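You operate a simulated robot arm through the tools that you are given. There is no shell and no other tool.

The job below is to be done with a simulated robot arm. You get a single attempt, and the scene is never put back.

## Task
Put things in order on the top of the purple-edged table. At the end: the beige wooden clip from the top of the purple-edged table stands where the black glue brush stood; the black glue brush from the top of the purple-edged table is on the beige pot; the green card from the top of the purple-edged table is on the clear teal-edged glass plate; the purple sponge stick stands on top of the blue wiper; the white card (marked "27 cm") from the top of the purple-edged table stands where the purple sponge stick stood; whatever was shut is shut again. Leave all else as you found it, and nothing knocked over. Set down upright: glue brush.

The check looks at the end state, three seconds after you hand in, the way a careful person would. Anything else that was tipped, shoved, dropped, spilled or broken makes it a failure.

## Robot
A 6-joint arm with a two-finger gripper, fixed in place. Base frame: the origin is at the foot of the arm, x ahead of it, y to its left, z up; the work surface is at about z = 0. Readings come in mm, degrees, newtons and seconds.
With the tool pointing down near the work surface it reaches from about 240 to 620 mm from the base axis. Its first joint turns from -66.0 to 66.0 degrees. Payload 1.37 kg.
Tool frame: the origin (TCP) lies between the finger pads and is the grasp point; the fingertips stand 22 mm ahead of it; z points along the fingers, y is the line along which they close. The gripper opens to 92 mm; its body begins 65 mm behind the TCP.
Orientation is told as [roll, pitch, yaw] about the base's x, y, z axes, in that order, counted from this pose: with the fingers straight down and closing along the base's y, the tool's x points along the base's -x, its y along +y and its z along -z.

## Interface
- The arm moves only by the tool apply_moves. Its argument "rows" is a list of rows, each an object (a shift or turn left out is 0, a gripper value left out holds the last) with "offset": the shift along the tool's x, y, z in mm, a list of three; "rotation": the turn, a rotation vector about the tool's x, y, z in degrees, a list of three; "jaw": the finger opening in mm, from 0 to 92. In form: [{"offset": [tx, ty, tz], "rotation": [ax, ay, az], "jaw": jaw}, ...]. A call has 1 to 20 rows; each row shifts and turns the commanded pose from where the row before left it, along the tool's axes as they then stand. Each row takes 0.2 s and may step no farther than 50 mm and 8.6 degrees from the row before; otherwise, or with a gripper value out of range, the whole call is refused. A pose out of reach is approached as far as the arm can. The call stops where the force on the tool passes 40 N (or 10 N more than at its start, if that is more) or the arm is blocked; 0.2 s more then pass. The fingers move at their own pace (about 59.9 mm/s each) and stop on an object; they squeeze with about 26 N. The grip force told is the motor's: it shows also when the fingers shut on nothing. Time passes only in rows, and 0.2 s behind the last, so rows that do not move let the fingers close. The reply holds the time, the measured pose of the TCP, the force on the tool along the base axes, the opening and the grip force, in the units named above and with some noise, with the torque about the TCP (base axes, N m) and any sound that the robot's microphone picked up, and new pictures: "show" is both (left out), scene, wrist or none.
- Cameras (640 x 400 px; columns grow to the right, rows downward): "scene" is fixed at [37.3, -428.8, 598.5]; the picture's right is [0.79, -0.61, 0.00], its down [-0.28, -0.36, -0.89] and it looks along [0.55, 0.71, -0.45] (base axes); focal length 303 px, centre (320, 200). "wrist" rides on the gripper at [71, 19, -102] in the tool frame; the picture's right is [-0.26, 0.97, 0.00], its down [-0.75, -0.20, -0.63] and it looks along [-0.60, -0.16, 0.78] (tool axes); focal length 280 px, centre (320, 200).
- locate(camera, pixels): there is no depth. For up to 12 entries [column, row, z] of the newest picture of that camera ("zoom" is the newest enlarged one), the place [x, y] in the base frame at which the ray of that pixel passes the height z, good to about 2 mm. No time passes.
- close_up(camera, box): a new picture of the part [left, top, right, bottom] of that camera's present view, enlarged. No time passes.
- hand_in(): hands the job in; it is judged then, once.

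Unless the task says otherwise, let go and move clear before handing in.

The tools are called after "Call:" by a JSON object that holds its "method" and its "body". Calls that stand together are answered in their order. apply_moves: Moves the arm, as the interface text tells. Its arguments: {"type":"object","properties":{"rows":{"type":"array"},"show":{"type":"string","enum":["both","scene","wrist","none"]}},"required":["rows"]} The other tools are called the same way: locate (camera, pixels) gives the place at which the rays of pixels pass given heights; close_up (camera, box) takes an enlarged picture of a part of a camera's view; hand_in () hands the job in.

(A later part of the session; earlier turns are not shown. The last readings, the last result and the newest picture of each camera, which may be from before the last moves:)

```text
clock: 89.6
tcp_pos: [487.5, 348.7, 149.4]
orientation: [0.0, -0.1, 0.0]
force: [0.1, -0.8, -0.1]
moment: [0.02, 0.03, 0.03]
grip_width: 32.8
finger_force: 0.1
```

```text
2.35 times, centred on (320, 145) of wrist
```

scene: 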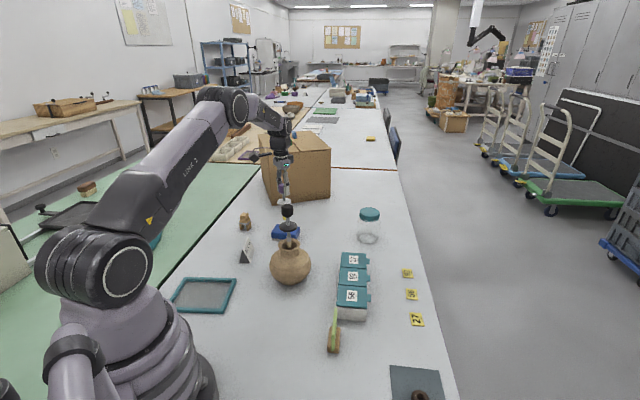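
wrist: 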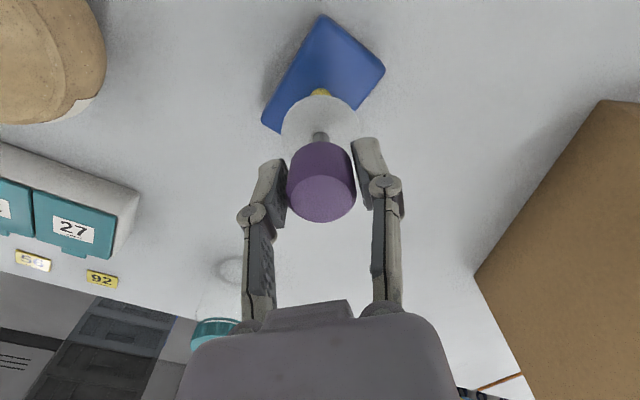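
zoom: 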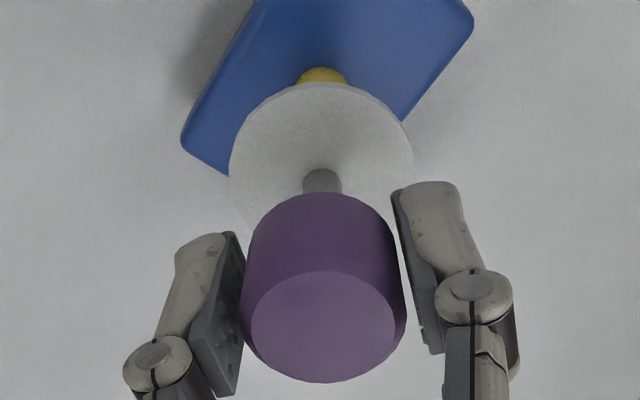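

The stick stands on its own, with clear gaps on both sides. I'll open and rise straight up.

Call:
{"method": "apply_moves", "body": {"rows": [{"jaw": 40}, {"jaw": 58}, {"jaw": 78}, {"jaw": 86}, {"offset": [0, 0, -15]}, {"offset": [0, 0, -35]}, {"offset": [0, 0, -30]}, {}], "show": "both"}}

Call:
{"method": "close_up", "body": {"camera": "scene", "box": [228, 185, 340, 255]}}

```text
clock: 91.4
tcp_pos: [485.2, 349.5, 228.8]
orientation: [0.0, 0.0, 0.0]
force: [-0.2, -0.3, 0.3]
moment: [0.01, 0.03, 0.01]
grip_width: 86.2
finger_force: 0.1
```

scene: 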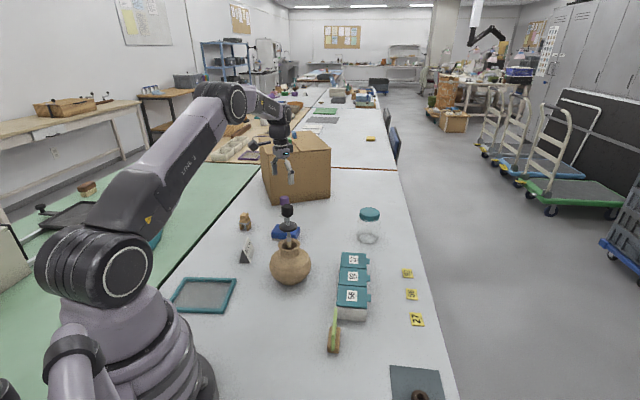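
wrist: 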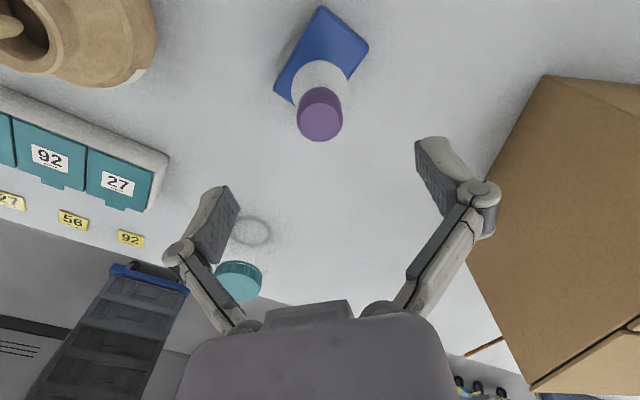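

```text
5.71 times, centred on (284, 220) of scene
```

zoom: 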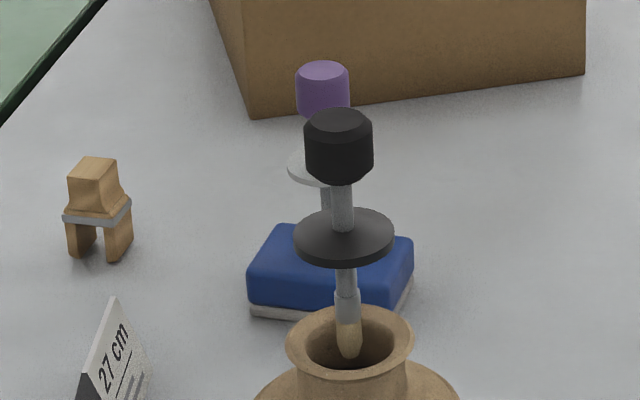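

All three placements look good: clip, brush on the pot, and stick on the wiper. Next is the white card; I'll move to a view position above it.

Call:
{"method": "apply_moves", "body": {"rows": [{"offset": [39, -8, -9]}, {"offset": [39, -8, -9]}, {"offset": [39, -8, -9]}, {"offset": [39, -8, -9]}, {"offset": [39, -8, -5]}, {}], "show": "wrist"}}

```text
clock: 92.8
tcp_pos: [289.9, 308.2, 268.5]
orientation: [0.0, -0.1, 0.0]
force: [-0.4, 0.0, 0.1]
moment: [-0.01, -0.02, 0.0]
grip_width: 85.9
finger_force: 0.1
```

wrist: 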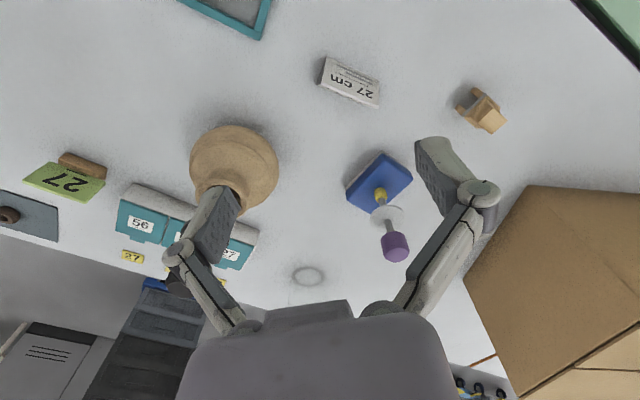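

Call:
{"method": "close_up", "body": {"camera": "wrist", "box": [305, 40, 393, 120]}}

Call:
{"method": "close_up", "body": {"camera": "scene", "box": [230, 230, 270, 270]}}

```text
5.00 times, centred on (349, 80) of wrist
```

zoom: 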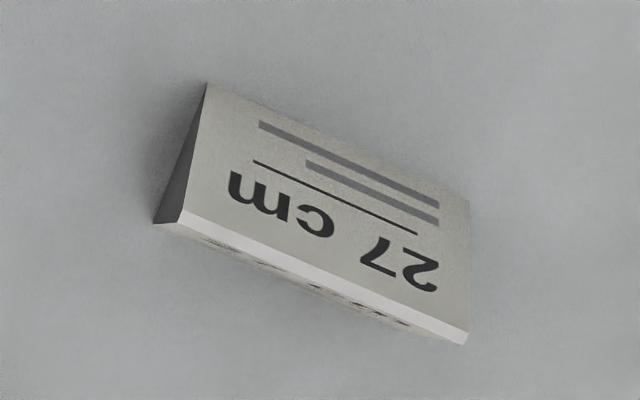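

```text
10.00 times, centred on (250, 250) of scene
```

zoom: 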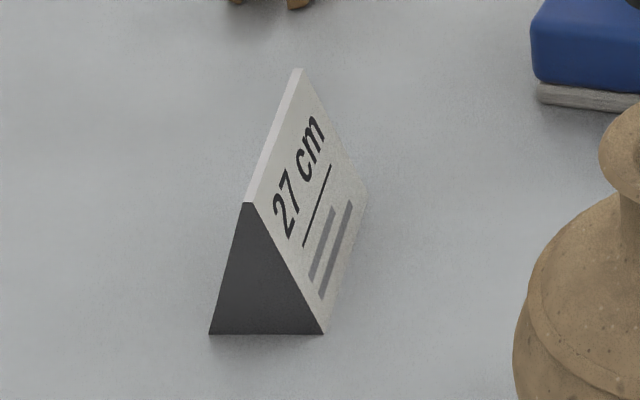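

The white card is a tent-shaped prism with flat vertical dark end faces. I'll locate its base corners and ridge from both cameras.

Call:
{"method": "locate", "body": {"camera": "wrist", "pixels": [[326.4, 57, 0], [379, 80, 0], [316, 84.4, 0], [321, 84.4, 40], [378.4, 104.5, 40], [321, 84.4, 45], [378.4, 104.5, 45]]}}

Call:
{"method": "locate", "body": {"camera": "scene", "pixels": [[239, 263.4, 0], [250.3, 263.3, 0], [254.6, 250, 0], [242.8, 250.3, 40], [247.9, 236.8, 40], [242.8, 250.3, 45], [247.9, 236.8, 45], [242.8, 250.3, 50]]}}

```text
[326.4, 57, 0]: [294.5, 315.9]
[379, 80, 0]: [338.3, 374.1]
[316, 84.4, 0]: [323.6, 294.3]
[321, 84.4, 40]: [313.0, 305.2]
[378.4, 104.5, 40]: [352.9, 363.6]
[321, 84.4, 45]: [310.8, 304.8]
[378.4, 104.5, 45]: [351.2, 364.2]
```

```text
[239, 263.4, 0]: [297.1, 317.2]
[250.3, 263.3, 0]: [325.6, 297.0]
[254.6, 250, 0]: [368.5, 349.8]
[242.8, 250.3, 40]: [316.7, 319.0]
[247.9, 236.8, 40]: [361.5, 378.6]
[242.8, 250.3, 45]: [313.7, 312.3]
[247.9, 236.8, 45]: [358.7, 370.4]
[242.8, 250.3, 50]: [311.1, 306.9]
```

The card's base is 70×36 mm, centred at (332,334), with its length along 53° and its ridge at z≈50. I'll check the free space at the stick's old spot: the yellow plates, the mat and the table edge.

Call:
{"method": "close_up", "body": {"camera": "scene", "box": [370, 300, 460, 400]}}

Call:
{"method": "close_up", "body": {"camera": "scene", "box": [300, 240, 440, 360]}}

```text
4.00 times, centred on (415, 350) of scene
```

zoom: 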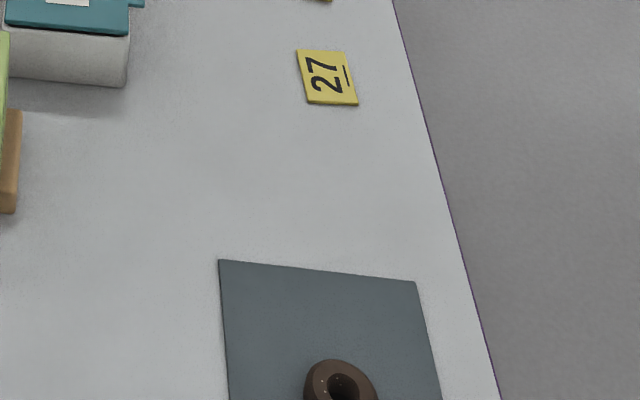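

```text
3.33 times, centred on (370, 300) of scene
```

zoom: 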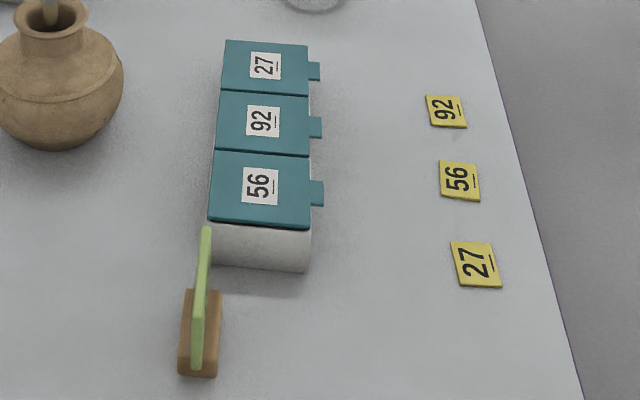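

Locating those boundaries at table height.

Call:
{"method": "locate", "body": {"camera": "scene", "pixels": [[409.25, 312.5, 0], [421.25, 313, 0], [424.5, 326.5, 0], [411.75, 326, 0], [389.75, 365, 0], [439, 370.5, 0], [433.25, 300, 0], [446, 350, 0], [460, 400, 0], [397, 351.3, 0], [362, 320, 0], [336, 368, 0]]}}

```text
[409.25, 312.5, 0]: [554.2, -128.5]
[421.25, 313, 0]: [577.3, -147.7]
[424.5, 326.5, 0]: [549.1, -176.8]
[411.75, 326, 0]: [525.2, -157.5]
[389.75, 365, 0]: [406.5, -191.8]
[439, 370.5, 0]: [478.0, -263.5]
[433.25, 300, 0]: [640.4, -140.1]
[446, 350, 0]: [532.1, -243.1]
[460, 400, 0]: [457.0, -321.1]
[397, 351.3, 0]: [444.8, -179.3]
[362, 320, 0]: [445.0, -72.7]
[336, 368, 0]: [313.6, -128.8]
```

The old stick spot has its nearest obstacle, the mat edge, 37 mm away along the 45° normal, so the card should be set with its length roughly parallel to that edge. Now I'll turn the tool −37° so the fingers close along the card's length, and hover above it.

Call:
{"method": "apply_moves", "body": {"rows": [{"rotation": [0, 0, 8.5], "jaw": 92}, {"rotation": [0, 0, 8.5]}, {"rotation": [0, 0, 8.5]}, {"rotation": [0, 0, 8.5]}, {"rotation": [0, 0, 3]}, {"offset": [-4.5, 11.5, 34.6]}, {"offset": [-4.5, 11.5, 34.6]}, {"offset": [-4.5, 11.5, 34.6]}, {"offset": [-4.5, 11.4, 30]}, {}], "show": "both"}}

Call:
{"method": "close_up", "body": {"camera": "wrist", "box": [220, 40, 420, 180]}}

```text
clock: 95.0
tcp_pos: [333.5, 334.3, 133.3]
orientation: [0.0, 0.0, -37.0]
force: [-0.7, -1.2, 0.2]
moment: [-0.01, 0.01, 0.01]
grip_width: 92.2
finger_force: 0.0
```

scene: 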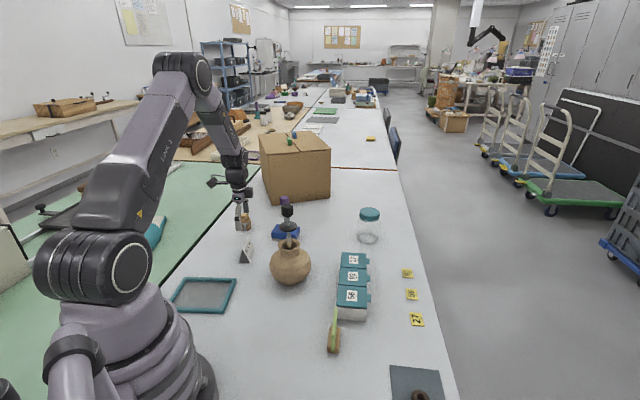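
wrist: 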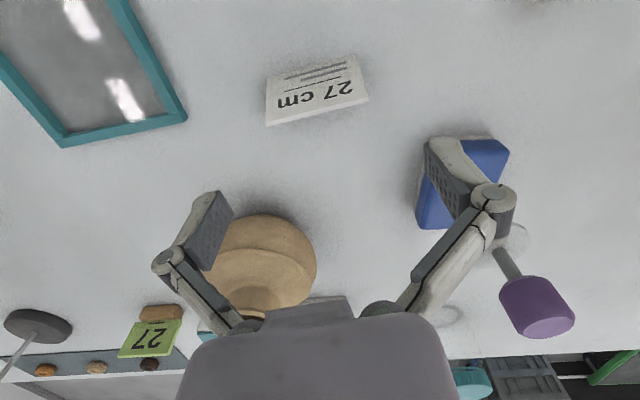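

```text
2.86 times, centred on (320, 110) of wrist
```

zoom: 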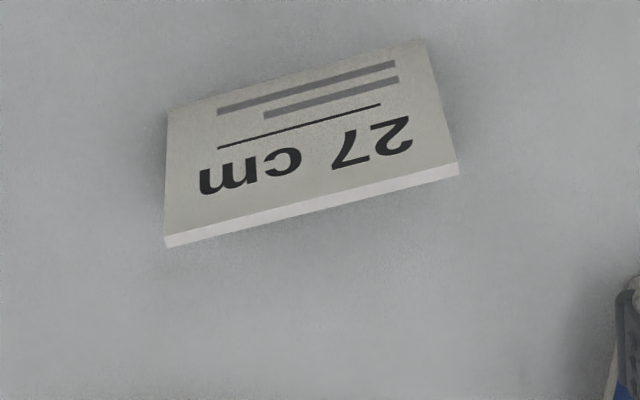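

The ridge midpoint is at (317,112) against an aligned (321,112), so I'm about 3 mm off along the length, and the yaw matches. I'll shift −3 mm and descend to TCP z≈27.

Call:
{"method": "apply_moves", "body": {"rows": [{"offset": [0, -3, 30]}, {"offset": [0, 0, 35]}, {"offset": [0, 0, 25]}, {"offset": [0, 0, 12]}, {}], "show": "wrist"}}

Call:
{"method": "close_up", "body": {"camera": "scene", "box": [226, 225, 274, 270]}}

```text
clock: 96.2
tcp_pos: [333.3, 330.4, 32.5]
orientation: [0.0, 0.0, -37.0]
force: [0.3, -0.8, -0.3]
moment: [0.01, -0.03, 0.02]
grip_width: 91.9
finger_force: 0.1
```

wrist: 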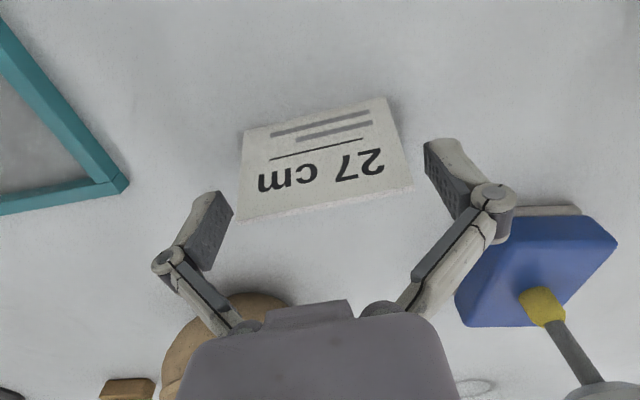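

```text
8.89 times, centred on (250, 248) of scene
```

zoom: 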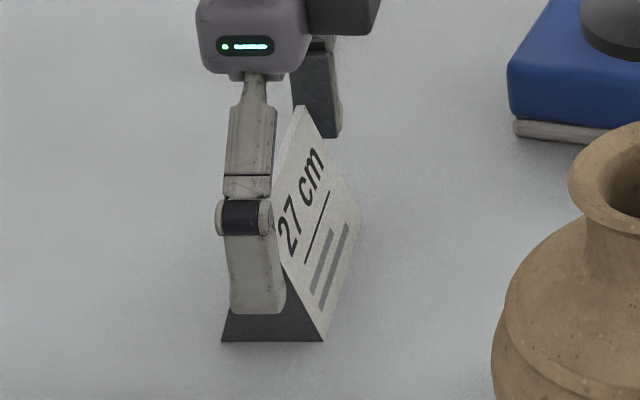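

The fingers straddle the end faces. I'll go down 5 mm more and close on the ends.

Call:
{"method": "apply_moves", "body": {"rows": [{"offset": [0, 0, 5]}, {"jaw": 80}, {"jaw": 74}, {"jaw": 68}, {"jaw": 62}, {}, {}], "show": "wrist"}}

Call:
{"method": "close_up", "body": {"camera": "scene", "box": [226, 225, 274, 270]}}

```text
clock: 97.8
tcp_pos: [333.0, 332.1, 28.5]
orientation: [0.1, 0.0, -37.1]
force: [0.3, 0.4, 5.3]
moment: [0.03, 0.03, 0.0]
grip_width: 70.8
finger_force: 26.0
```

wrist: 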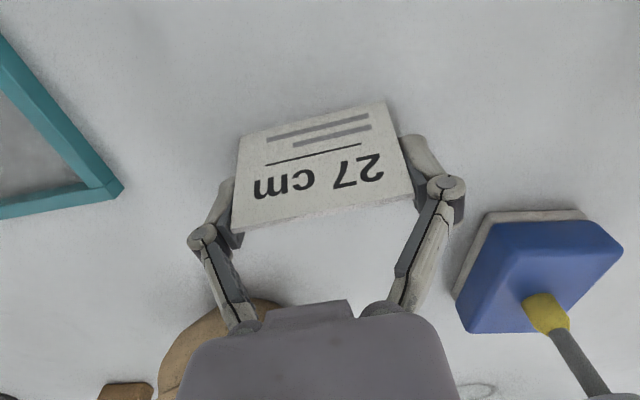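

```text
8.89 times, centred on (250, 248) of scene
```

zoom: 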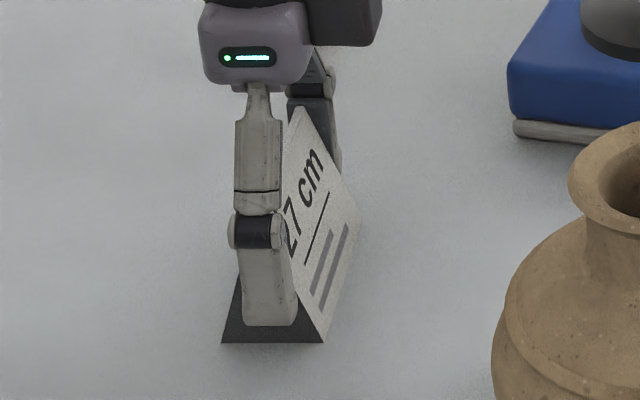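

The card is gripped at 70.8 mm. I'll lift it slowly and check it stays level.

Call:
{"method": "apply_moves", "body": {"rows": [{"offset": [0, 0, -5]}, {"offset": [0, 0, -15]}, {"offset": [0, 0, -20]}, {}], "show": "both"}}

Call:
{"method": "close_up", "body": {"camera": "scene", "box": [226, 215, 274, 265]}}

```text
clock: 98.8
tcp_pos: [333.1, 332.4, 67.7]
orientation: [0.0, 0.1, -37.0]
force: [0.4, -0.9, 0.6]
moment: [-0.01, 0.0, -0.03]
grip_width: 70.7
finger_force: 25.9
```

scene: 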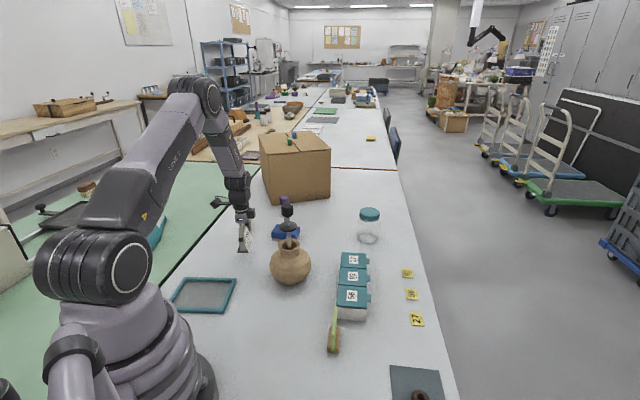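
wrist: 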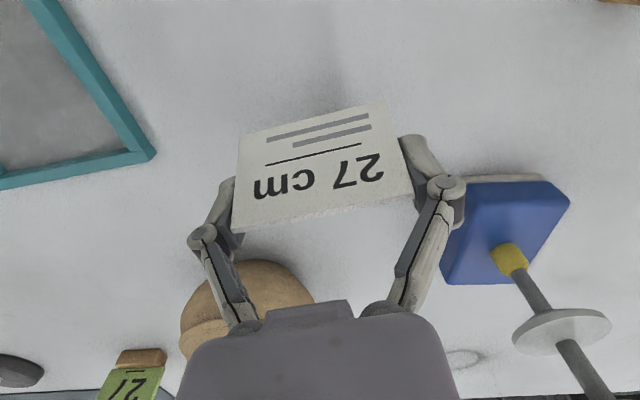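

```text
8.00 times, centred on (250, 240) of scene
```

zoom: 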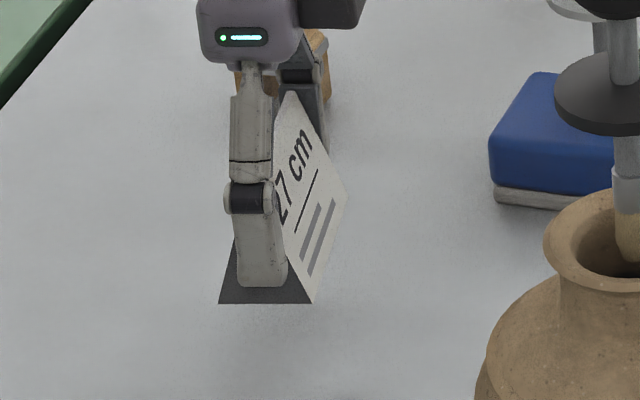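

The card hangs level. I'll raise it, turn it so its length lies along 120° (roughly parallel to the mat edge), and carry it along the inner path away from the pot.

Call:
{"method": "apply_moves", "body": {"rows": [{"offset": [0, 0, -35]}, {"offset": [0, 0, -35]}, {"offset": [0, 0, -35]}, {"rotation": [0, 0, -8.5]}, {"rotation": [0, 0, -8.5]}, {"rotation": [0, 0, -8.5]}, {"rotation": [0, 0, -8.5]}, {"rotation": [0, 0, -8.5]}, {"rotation": [0, 0, -8.5]}, {"rotation": [0, 0, -8.5]}, {"rotation": [0, 0, -7.5]}, {"offset": [17.4, -13.6, -39.3]}, {"offset": [17.4, -13.6, -39.3]}, {"offset": [17.4, -13.6, -39.3]}, {"offset": [17.4, -13.6, -39.3]}, {}], "show": "both"}}

```text
clock: 102.2
tcp_pos: [297.6, 250.0, 330.2]
orientation: [0.0, 0.1, 29.9]
force: [0.2, -0.2, 0.2]
moment: [-0.01, 0.0, -0.02]
grip_width: 70.5
finger_force: 26.4
```

scene: 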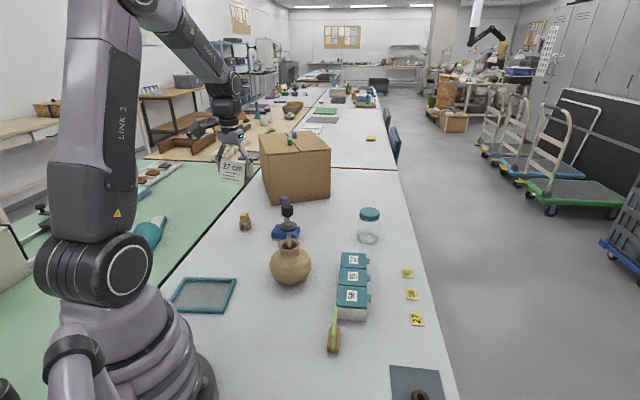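
wrist: 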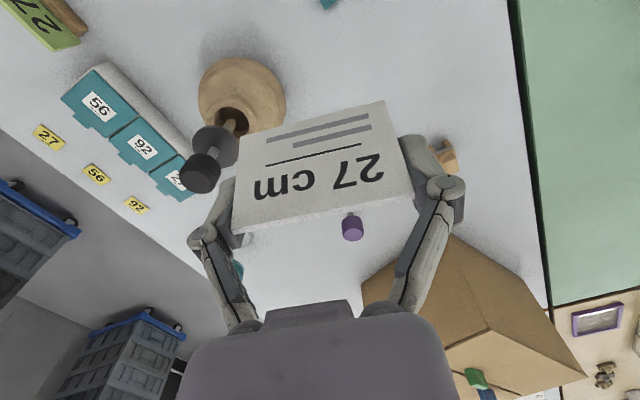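

Everything is still standing, with the brush on the pot at (225,140) in the wrist view. I'll continue across and down toward the stick's old place.

Call:
{"method": "apply_moves", "body": {"rows": [{"offset": [20.8, -36.1, 0]}, {"offset": [20.8, -36.1, 0]}, {"offset": [20.8, -36.1, 0]}, {"offset": [20.8, -36.1, 0]}, {"offset": [20.8, -36.1, 0]}, {"offset": [20.8, -36.1, 0]}, {"offset": [-5.4, -33.9, 25]}, {"offset": [-5.4, -33.9, 25]}, {"offset": [-5.4, -33.9, 25]}, {"offset": [-5.4, -33.9, 25]}, {"offset": [-5.4, -33.9, 25]}, {"offset": [-5.4, -33.9, 25]}, {}], "show": "both"}}

```text
clock: 105.0
tcp_pos: [429.4, -160.3, 179.1]
orientation: [-0.1, 0.0, 29.9]
force: [0.5, 0.7, 0.1]
moment: [-0.04, 0.0, 0.01]
grip_width: 70.3
finger_force: 25.8
```

scene: 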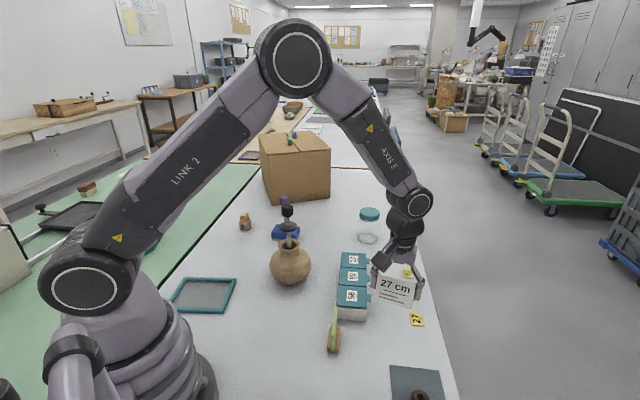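
wrist: 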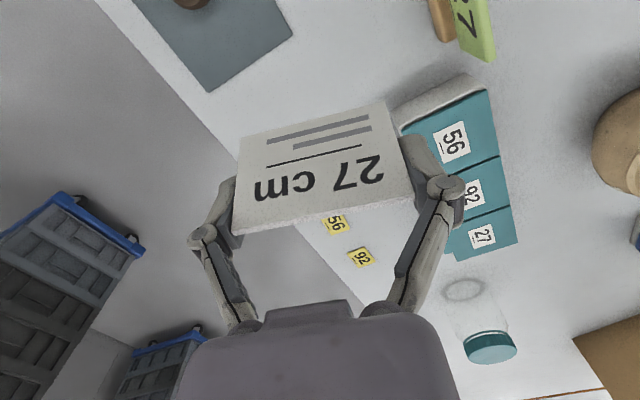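

I'm near the spot. I'll align over (445.3,−175.3), lower to just above the table, and check the scene view.

Call:
{"method": "apply_moves", "body": {"rows": [{"offset": [-6.3, -20.9, 0]}, {"offset": [0, 0, 40]}, {"offset": [0, 0, 45]}, {"offset": [0, 0, 40]}, {"offset": [0, 0, 15]}, {}], "show": "both"}}

Call:
{"method": "close_up", "body": {"camera": "scene", "box": [350, 290, 450, 390]}}

```text
clock: 106.4
tcp_pos: [445.1, -175.9, 40.4]
orientation: [0.0, 0.0, 29.9]
force: [0.1, -1.0, -0.1]
moment: [-0.05, 0.03, -0.02]
grip_width: 70.7
finger_force: 25.6
```

scene: 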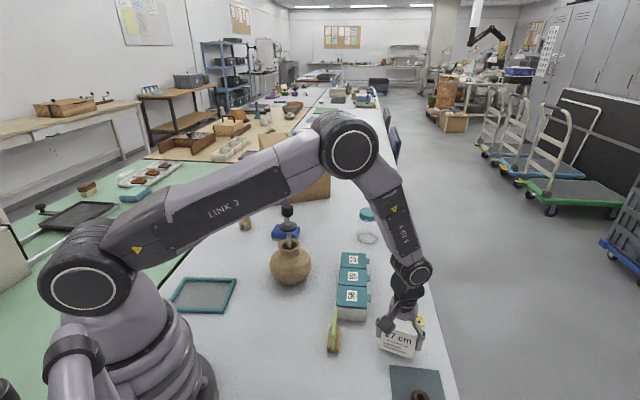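
wrist: 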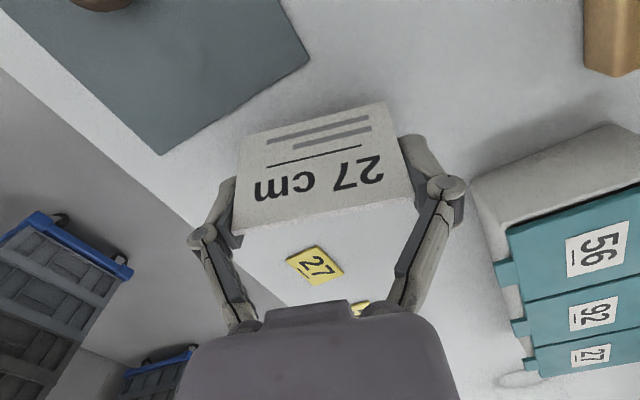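

```text
4.00 times, centred on (400, 340) of scene
```

zoom: 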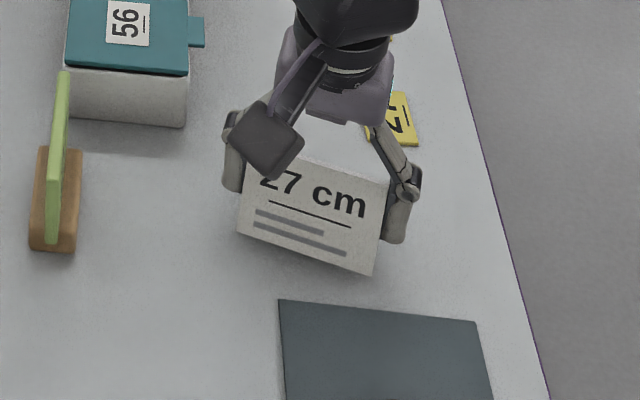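

The card is clear of the mat, the plate and the box. I'll lower it to contact gently.

Call:
{"method": "apply_moves", "body": {"rows": [{"offset": [0, 0, 6]}, {"offset": [0, 0, 4.5]}, {}], "show": "none"}}

Call:
{"method": "apply_moves", "body": {"rows": [{"offset": [0, 0, 1]}, {}], "show": "none"}}

Call:
{"method": "apply_moves", "body": {"rows": [{"offset": [0, 0, 0.8]}, {}], "show": "none"}}

Call:
{"method": "apply_moves", "body": {"rows": [{"offset": [0, 0, 0.8]}, {}], "show": "none"}}

```text
clock: 107.2
tcp_pos: [445.4, -175.0, 29.8]
orientation: [0.0, 0.0, 29.9]
force: [0.6, 0.5, -0.3]
moment: [0.0, -0.01, 0.0]
grip_width: 70.6
finger_force: 26.5
```

```text
clock: 107.8
tcp_pos: [444.5, -175.0, 27.3]
orientation: [0.0, 0.0, 30.0]
force: [0.1, -0.6, -0.5]
moment: [0.03, 0.01, 0.0]
grip_width: 70.8
finger_force: 25.8
```

```text
clock: 108.4
tcp_pos: [444.3, -175.4, 27.6]
orientation: [0.2, 0.0, 29.9]
force: [-1.1, 0.4, 5.4]
moment: [0.05, 0.07, 0.01]
grip_width: 70.7
finger_force: 25.7
```

```text
clock: 109.0
tcp_pos: [445.9, -174.1, 27.8]
orientation: [-0.1, -0.1, 30.0]
force: [-3.4, 2.9, 17.4]
moment: [0.05, 0.17, 0.01]
grip_width: 70.7
finger_force: 25.7
```

The card is in contact. I'll ease off 0.6 mm, open the fingers, and check.

Call:
{"method": "apply_moves", "body": {"rows": [{"offset": [0, 0, -0.6]}, {"jaw": 74}, {"jaw": 82}, {"jaw": 92}, {}], "show": "wrist"}}

Call:
{"method": "close_up", "body": {"camera": "scene", "box": [350, 290, 450, 390]}}

```text
clock: 110.2
tcp_pos: [443.7, -175.3, 26.6]
orientation: [0.0, 0.0, 29.9]
force: [-0.8, 1.4, 0.0]
moment: [-0.03, 0.0, 0.01]
grip_width: 92.2
finger_force: 0.1
```

wrist: 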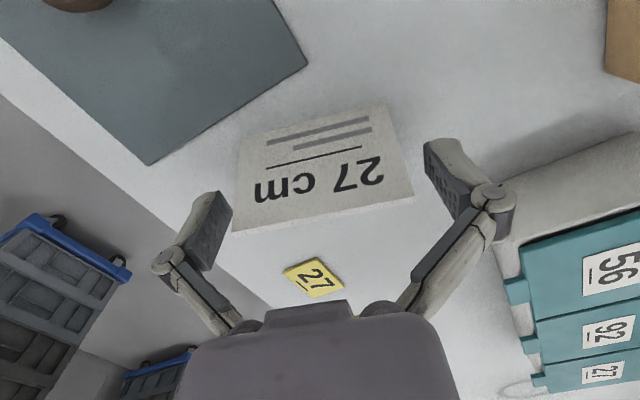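

```text
4.00 times, centred on (400, 340) of scene
```

zoom: 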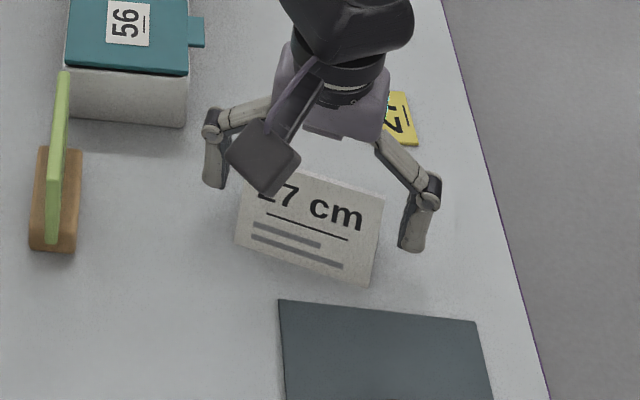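

The card stands on the spot. I'll rise straight up between the fingers' clearances.

Call:
{"method": "apply_moves", "body": {"rows": [{"offset": [0, 0, -15]}, {"offset": [0, 0, -30]}, {"offset": [0, 0, -45]}, {"offset": [0, 0, -45]}, {"offset": [0, 0, -40]}, {}], "show": "both"}}

Call:
{"method": "close_up", "body": {"camera": "scene", "box": [310, 280, 450, 390]}}

```text
clock: 111.6
tcp_pos: [445.3, -176.2, 202.0]
orientation: [-0.1, 0.0, 30.0]
force: [-0.3, 0.6, -0.1]
moment: [0.02, 0.02, -0.01]
grip_width: 92.1
finger_force: 0.0
```

scene: 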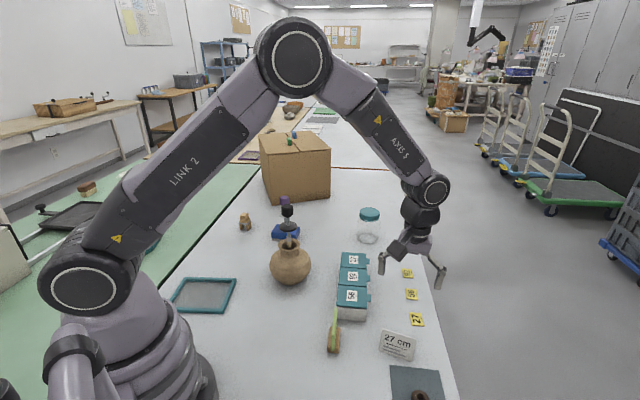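
wrist: 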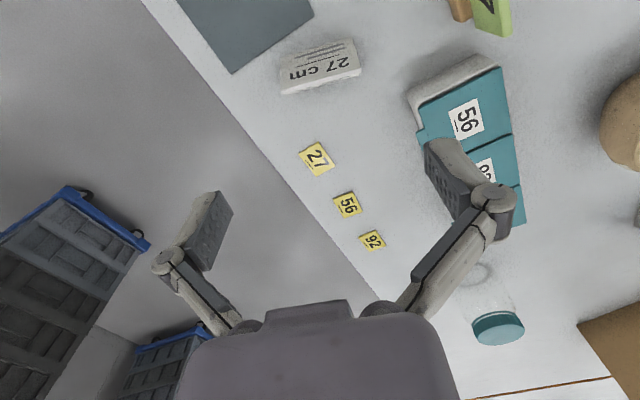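

```text
3.64 times, centred on (380, 335) of scene
```

zoom: 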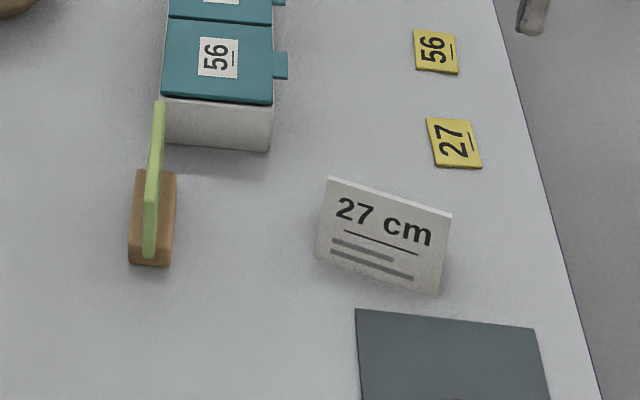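

The white card stands in the stick's old place. Now the green card; I'll locate its base and plate from the scene first.

Call:
{"method": "close_up", "body": {"camera": "scene", "box": [316, 300, 356, 360]}}

Call:
{"method": "close_up", "body": {"camera": "scene", "box": [160, 265, 250, 325]}}

```text
6.67 times, centred on (336, 330) of scene
```

zoom: 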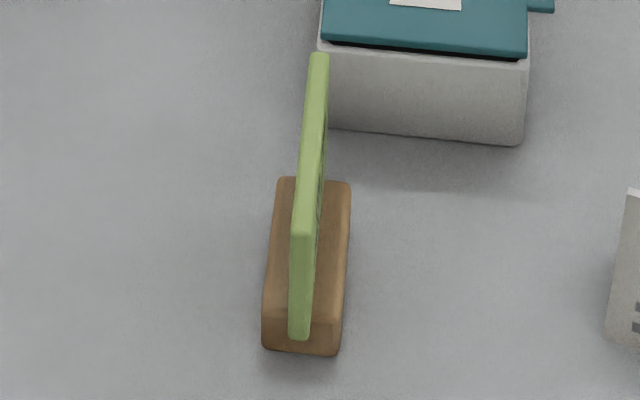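

```text
6.67 times, centred on (205, 295) of scene
```

zoom: 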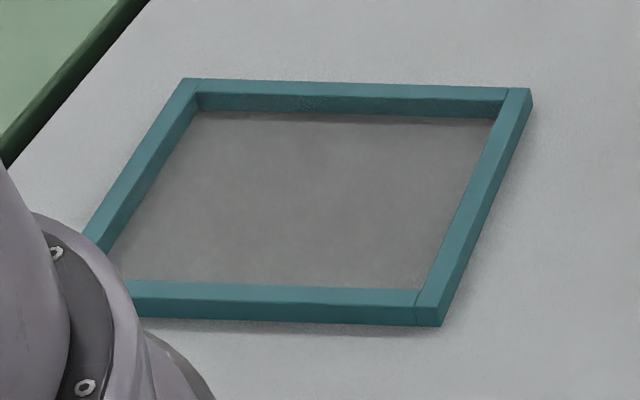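

Locating the green card's base, its plate edge, and the glass plate's inner corners.

Call:
{"method": "locate", "body": {"camera": "scene", "pixels": [[327.4, 352.2, 0], [338.7, 353.3, 0], [330, 326.7, 12], [340.5, 327.3, 12], [333.3, 335.3, 60], [335.9, 308.3, 60], [187, 281.8, 3], [231.3, 283, 3], [219.7, 308.5, 3], [174.3, 307.8, 3], [236.5, 278.2, 10], [223, 311, 10]]}}

```text
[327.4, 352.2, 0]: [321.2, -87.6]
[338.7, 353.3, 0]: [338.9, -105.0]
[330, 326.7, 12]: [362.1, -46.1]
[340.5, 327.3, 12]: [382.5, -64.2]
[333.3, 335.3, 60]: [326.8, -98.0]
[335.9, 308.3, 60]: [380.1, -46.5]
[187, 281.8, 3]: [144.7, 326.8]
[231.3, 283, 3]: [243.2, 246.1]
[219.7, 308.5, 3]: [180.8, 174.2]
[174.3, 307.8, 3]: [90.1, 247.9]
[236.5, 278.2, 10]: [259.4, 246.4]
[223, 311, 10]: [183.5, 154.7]
```

The green card's base is about 57×26 mm, centred near (351,−76), with its plate along 45°. The glass plate's interior is about 127×95 mm, centred near (165,249). I'll turn the tool to yaw 45° and hover above the green card.

Call:
{"method": "apply_moves", "body": {"rows": [{"rotation": [0, 0, -7.5]}, {"rotation": [0, 0, -7.5]}, {"offset": [-2.6, 46, 0]}, {"offset": [-2.6, 46, 0]}, {"offset": [-2.6, 46, 0]}, {}], "show": "wrist"}}

Call:
{"method": "close_up", "body": {"camera": "wrist", "box": [240, 30, 400, 150]}}

```text
clock: 113.0
tcp_pos: [351.4, -70.6, 202.5]
orientation: [-0.1, 0.0, 45.0]
force: [0.2, -0.4, -0.4]
moment: [0.05, -0.03, 0.0]
grip_width: 91.9
finger_force: 0.1
```

wrist: 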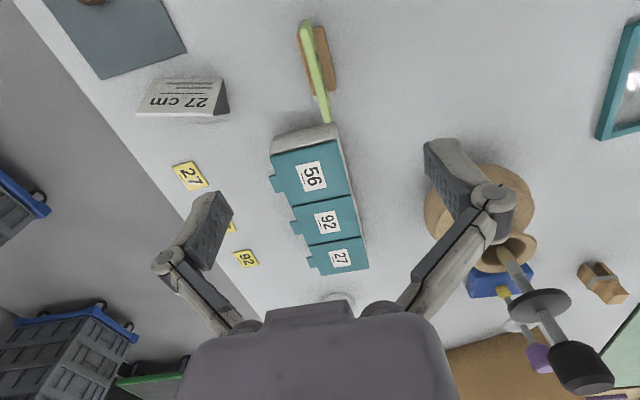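

```text
3.33 times, centred on (320, 90) of wrist
```

zoom: 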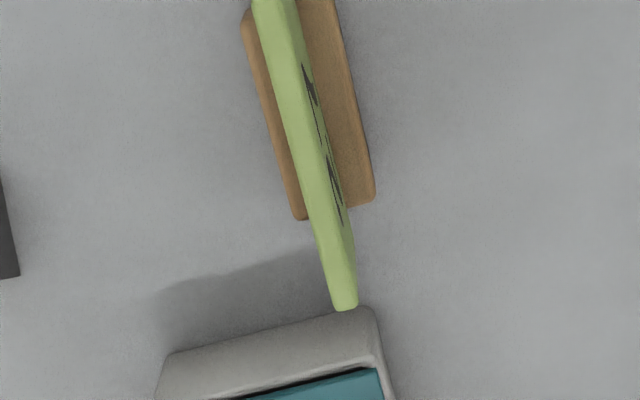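

The plate is nearly edge-on, running from (306,22) to (327,122) in the wrist view. I'll get a closer look and locate its ends.

Call:
{"method": "close_up", "body": {"camera": "wrist", "box": [270, 5, 370, 135]}}

Call:
{"method": "locate", "body": {"camera": "wrist", "pixels": [[327.5, 121, 60], [305, 22, 60], [327.5, 121, 65], [305, 22, 65], [314, 95.4, 12], [335.9, 90, 12]]}}

```text
3.08 times, centred on (320, 70) of wrist
```

zoom: 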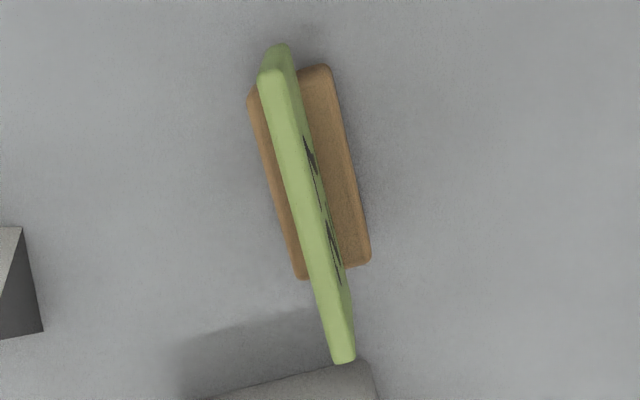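

```text
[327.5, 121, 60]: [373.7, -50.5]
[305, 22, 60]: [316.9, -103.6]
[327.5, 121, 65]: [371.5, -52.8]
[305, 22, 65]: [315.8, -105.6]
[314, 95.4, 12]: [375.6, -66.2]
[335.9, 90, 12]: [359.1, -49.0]
```

The plate's top is at z≈68, with its centre near (346,−78). I'll narrow the jaws to 40 mm, shift about 9 mm along the plate, and descend to TCP z≈52, stopping to check.

Call:
{"method": "apply_moves", "body": {"rows": [{"offset": [9, -1.2, 20], "jaw": 40}, {"offset": [0, 0, 40]}, {"offset": [0, 0, 40]}, {"offset": [0, 0, 20]}, {}], "show": "both"}}

Call:
{"method": "close_up", "body": {"camera": "wrist", "box": [230, 30, 410, 230]}}

Call:
{"method": "close_up", "body": {"camera": "scene", "box": [306, 280, 366, 360]}}

```text
clock: 114.2
tcp_pos: [347.7, -78.4, 81.9]
orientation: [-0.1, -0.1, 45.0]
force: [0.2, -0.4, 0.3]
moment: [-0.03, -0.03, -0.01]
grip_width: 40.0
finger_force: 0.1
```

scene: 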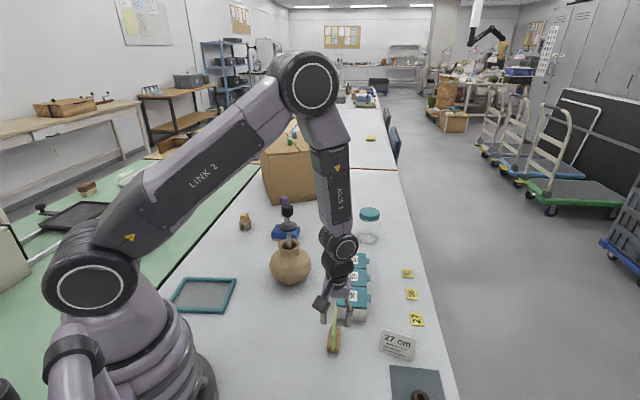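
wrist: 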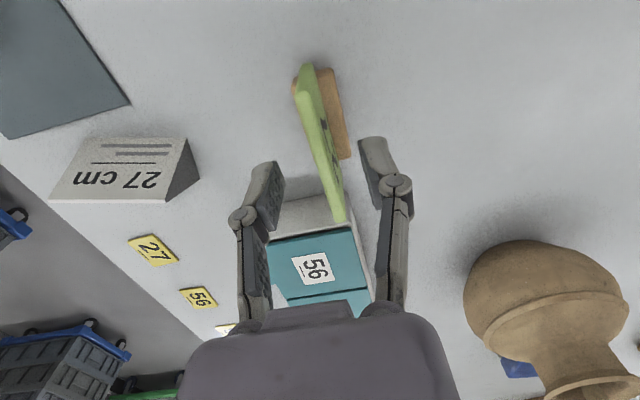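

```text
2.00 times, centred on (320, 130) of wrist
```

zoom: 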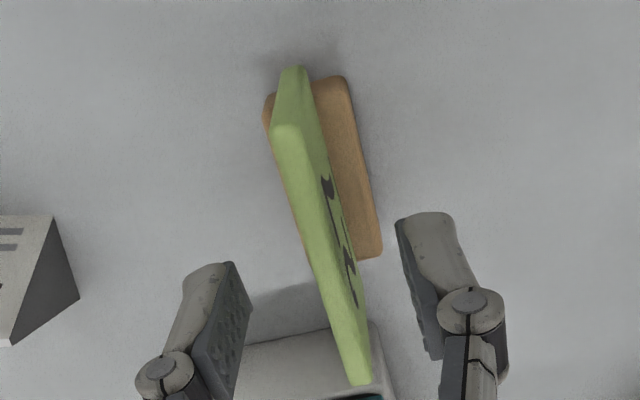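

```text
5.00 times, centred on (336, 320) of scene
```

zoom: 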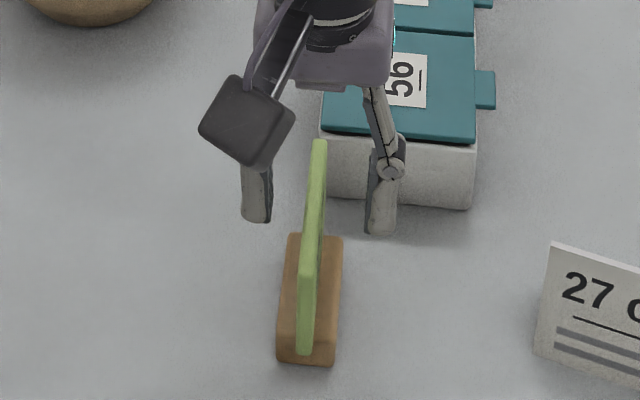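

The plate line is aligned in x and about 1.8 mm to the right. I'll check the box's near face so the fingers stay clear of it while descending.

Call:
{"method": "locate", "body": {"camera": "scene", "pixels": [[337, 319, 0], [366, 321.6, 0], [336.4, 306, 40], [367, 309.6, 40]]}}

```text
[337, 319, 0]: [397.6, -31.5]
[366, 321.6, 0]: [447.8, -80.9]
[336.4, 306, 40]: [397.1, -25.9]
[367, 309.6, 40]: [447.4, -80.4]
```

The box face is 68 mm away along the plate direction, so there's plenty of clearance. I'll shift +1.8 mm, descend to z≈51, and close on the plate.

Call:
{"method": "apply_moves", "body": {"rows": [{"offset": [0, 1.8, 15]}, {"offset": [0, 0, 15]}, {}], "show": "wrist"}}

Call:
{"method": "close_up", "body": {"camera": "wrist", "box": [220, 80, 420, 260]}}

```text
clock: 115.0
tcp_pos: [346.2, -77.9, 51.6]
orientation: [-0.1, 0.0, 44.9]
force: [-0.1, -0.3, -0.3]
moment: [-0.04, -0.04, -0.04]
grip_width: 39.7
finger_force: 0.0
```

wrist: 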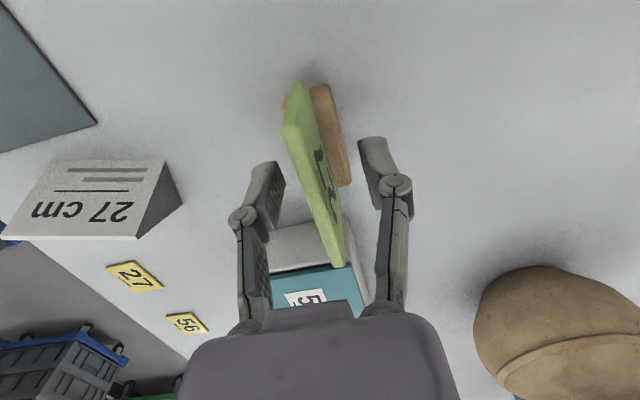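

```text
2.22 times, centred on (320, 170) of wrist
```

zoom: 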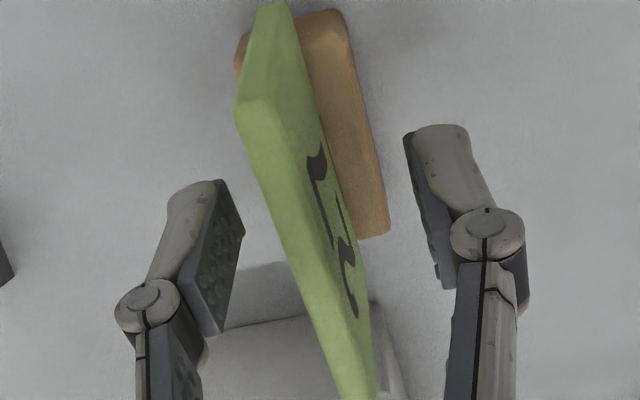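

The plate is centred and vertical between the pads. I'll close.

Call:
{"method": "apply_moves", "body": {"rows": [{"jaw": 20}, {"jaw": 10}, {"jaw": 4}, {"jaw": 1}, {}, {}], "show": "wrist"}}

Call:
{"method": "close_up", "body": {"camera": "scene", "box": [306, 280, 366, 360]}}

```text
clock: 116.4
tcp_pos: [346.5, -78.3, 52.7]
orientation: [0.0, 0.1, 45.1]
force: [0.3, 0.2, -0.3]
moment: [-0.01, 0.02, -0.02]
grip_width: 6.2
finger_force: 26.1
```

wrist: 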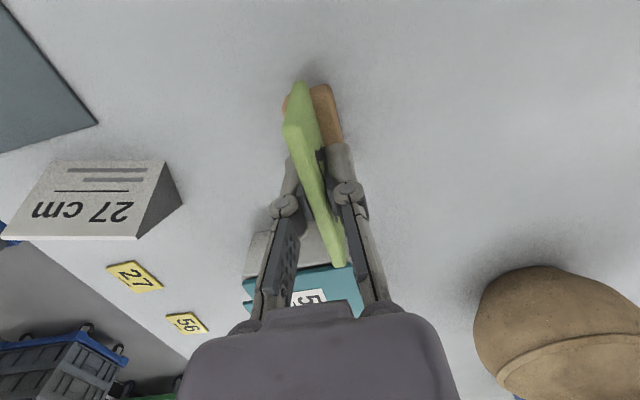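

```text
5.00 times, centred on (336, 320) of scene
```

zoom: 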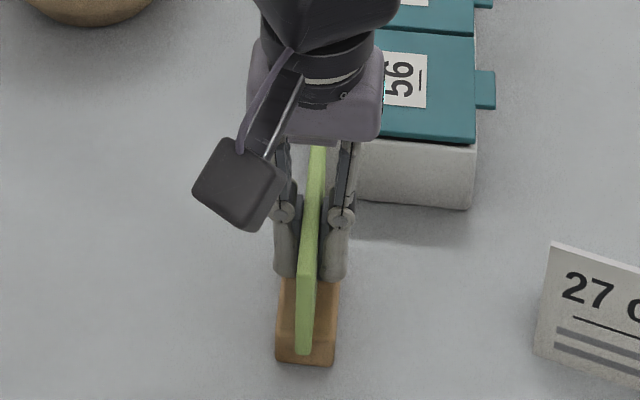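

The plate is gripped at 6.2 mm. I'll lift slowly and check that the wooden base comes along.

Call:
{"method": "apply_moves", "body": {"rows": [{"offset": [0, 0, -5]}, {"offset": [0, 0, -15]}, {"offset": [0, 0, -30]}, {}], "show": "both"}}

Call:
{"method": "close_up", "body": {"camera": "scene", "box": [306, 270, 366, 350]}}

```text
clock: 117.4
tcp_pos: [345.5, -77.8, 102.9]
orientation: [0.0, 0.0, 45.0]
force: [-0.3, 0.0, -0.2]
moment: [0.01, -0.01, -0.01]
grip_width: 6.1
finger_force: 26.3
```

scene: 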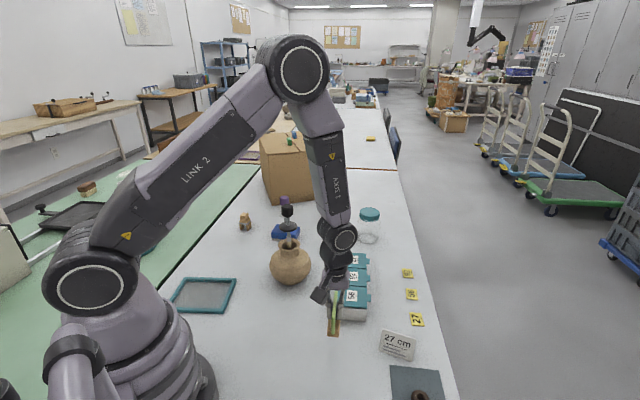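
wrist: 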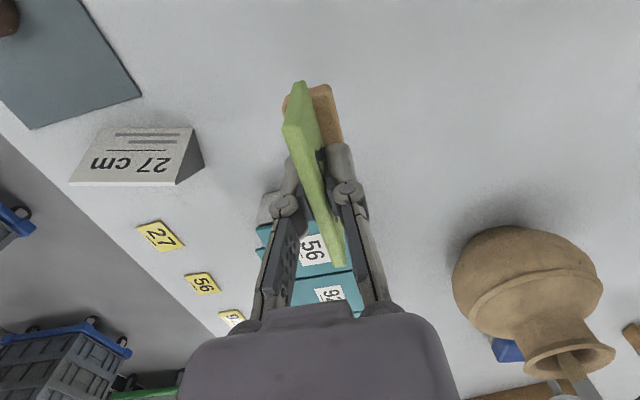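

```text
5.00 times, centred on (336, 310) of scene
```

zoom: 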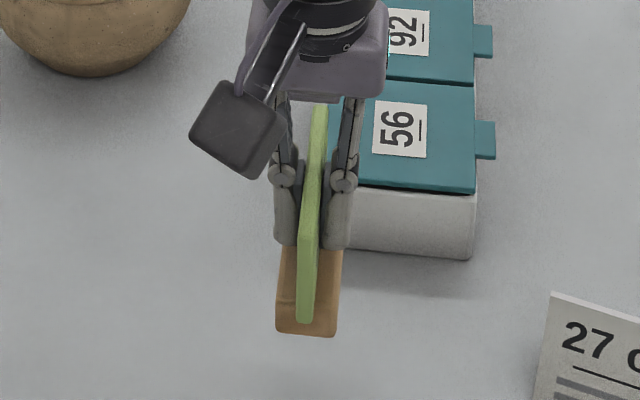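

The whole card lifts together. I'll rise and carry it to near the glass plate, keeping well away from the pot and brush.

Call:
{"method": "apply_moves", "body": {"rows": [{"offset": [0, 0, -40]}, {"offset": [0, 0, -40]}, {"offset": [0, 0, -40]}, {"offset": [-13.9, 40.3, -3.9]}, {"offset": [-13.9, 40.3, -3.9]}, {"offset": [-13.9, 40.3, -3.9]}, {"offset": [-13.9, 40.3, -3.9]}, {"offset": [-13.9, 40.3, -3.9]}, {"offset": [-13.9, 40.3, -3.9]}, {"offset": [-13.9, 40.3, -3.9]}, {}], "show": "both"}}

```text
clock: 119.8
tcp_pos: [215.4, 190.3, 249.2]
orientation: [0.0, 0.0, 45.1]
force: [-0.9, -0.2, 0.0]
moment: [0.0, 0.0, 0.0]
grip_width: 6.0
finger_force: 25.7
```

scene: 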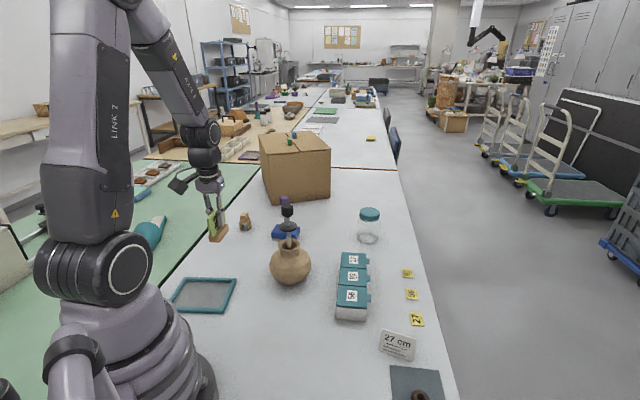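
wrist: 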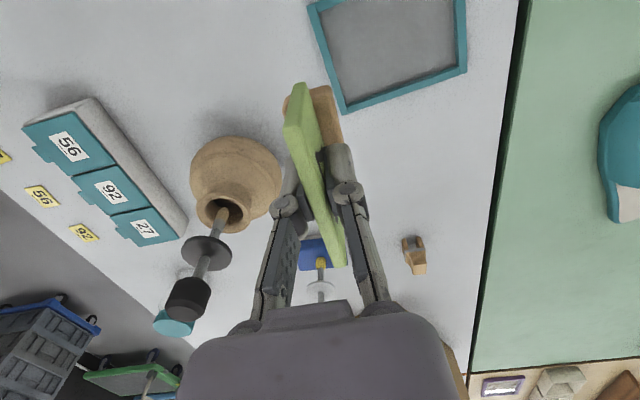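

The glass plate's outer end is visible at (310–466,0–112). I'll zoom in and locate its inner corners.

Call:
{"method": "close_up", "body": {"camera": "wrist", "box": [290, 0, 490, 125]}}

```text
3.20 times, centred on (390, 62) of wrist
```

zoom: 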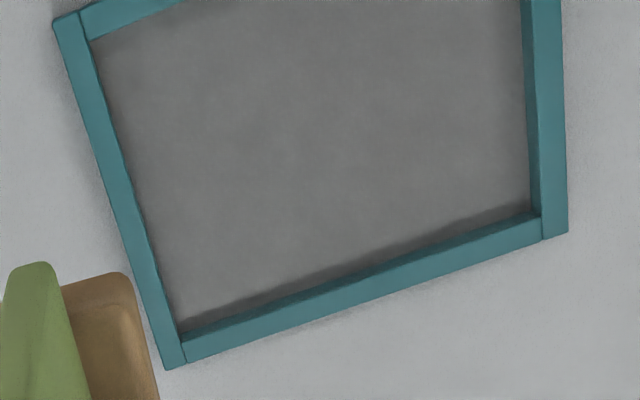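

Locating the frame's outer corners (z≈10) and inner glass corners (z≈3).

Call:
{"method": "locate", "body": {"camera": "wrist", "pixels": [[306.6, 5.75, 10], [342.5, 115.1, 10], [467.5, 72.3, 10], [347.2, 103.6, 3], [457.2, 65.1, 3], [318.75, 12.6, 3]]}}

Call:
{"method": "close_up", "body": {"camera": "scene", "box": [160, 265, 250, 325]}}

```text
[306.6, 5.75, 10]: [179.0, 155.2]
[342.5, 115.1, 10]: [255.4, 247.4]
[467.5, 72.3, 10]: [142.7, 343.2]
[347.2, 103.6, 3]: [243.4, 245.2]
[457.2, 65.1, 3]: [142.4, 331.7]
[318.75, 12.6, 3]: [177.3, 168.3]
```

```text
6.67 times, centred on (205, 295) of scene
```

zoom: 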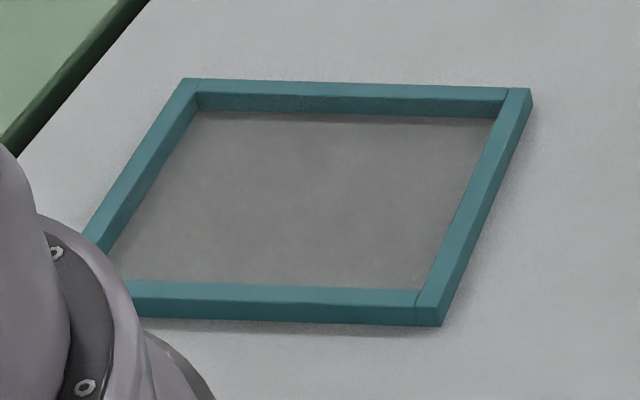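

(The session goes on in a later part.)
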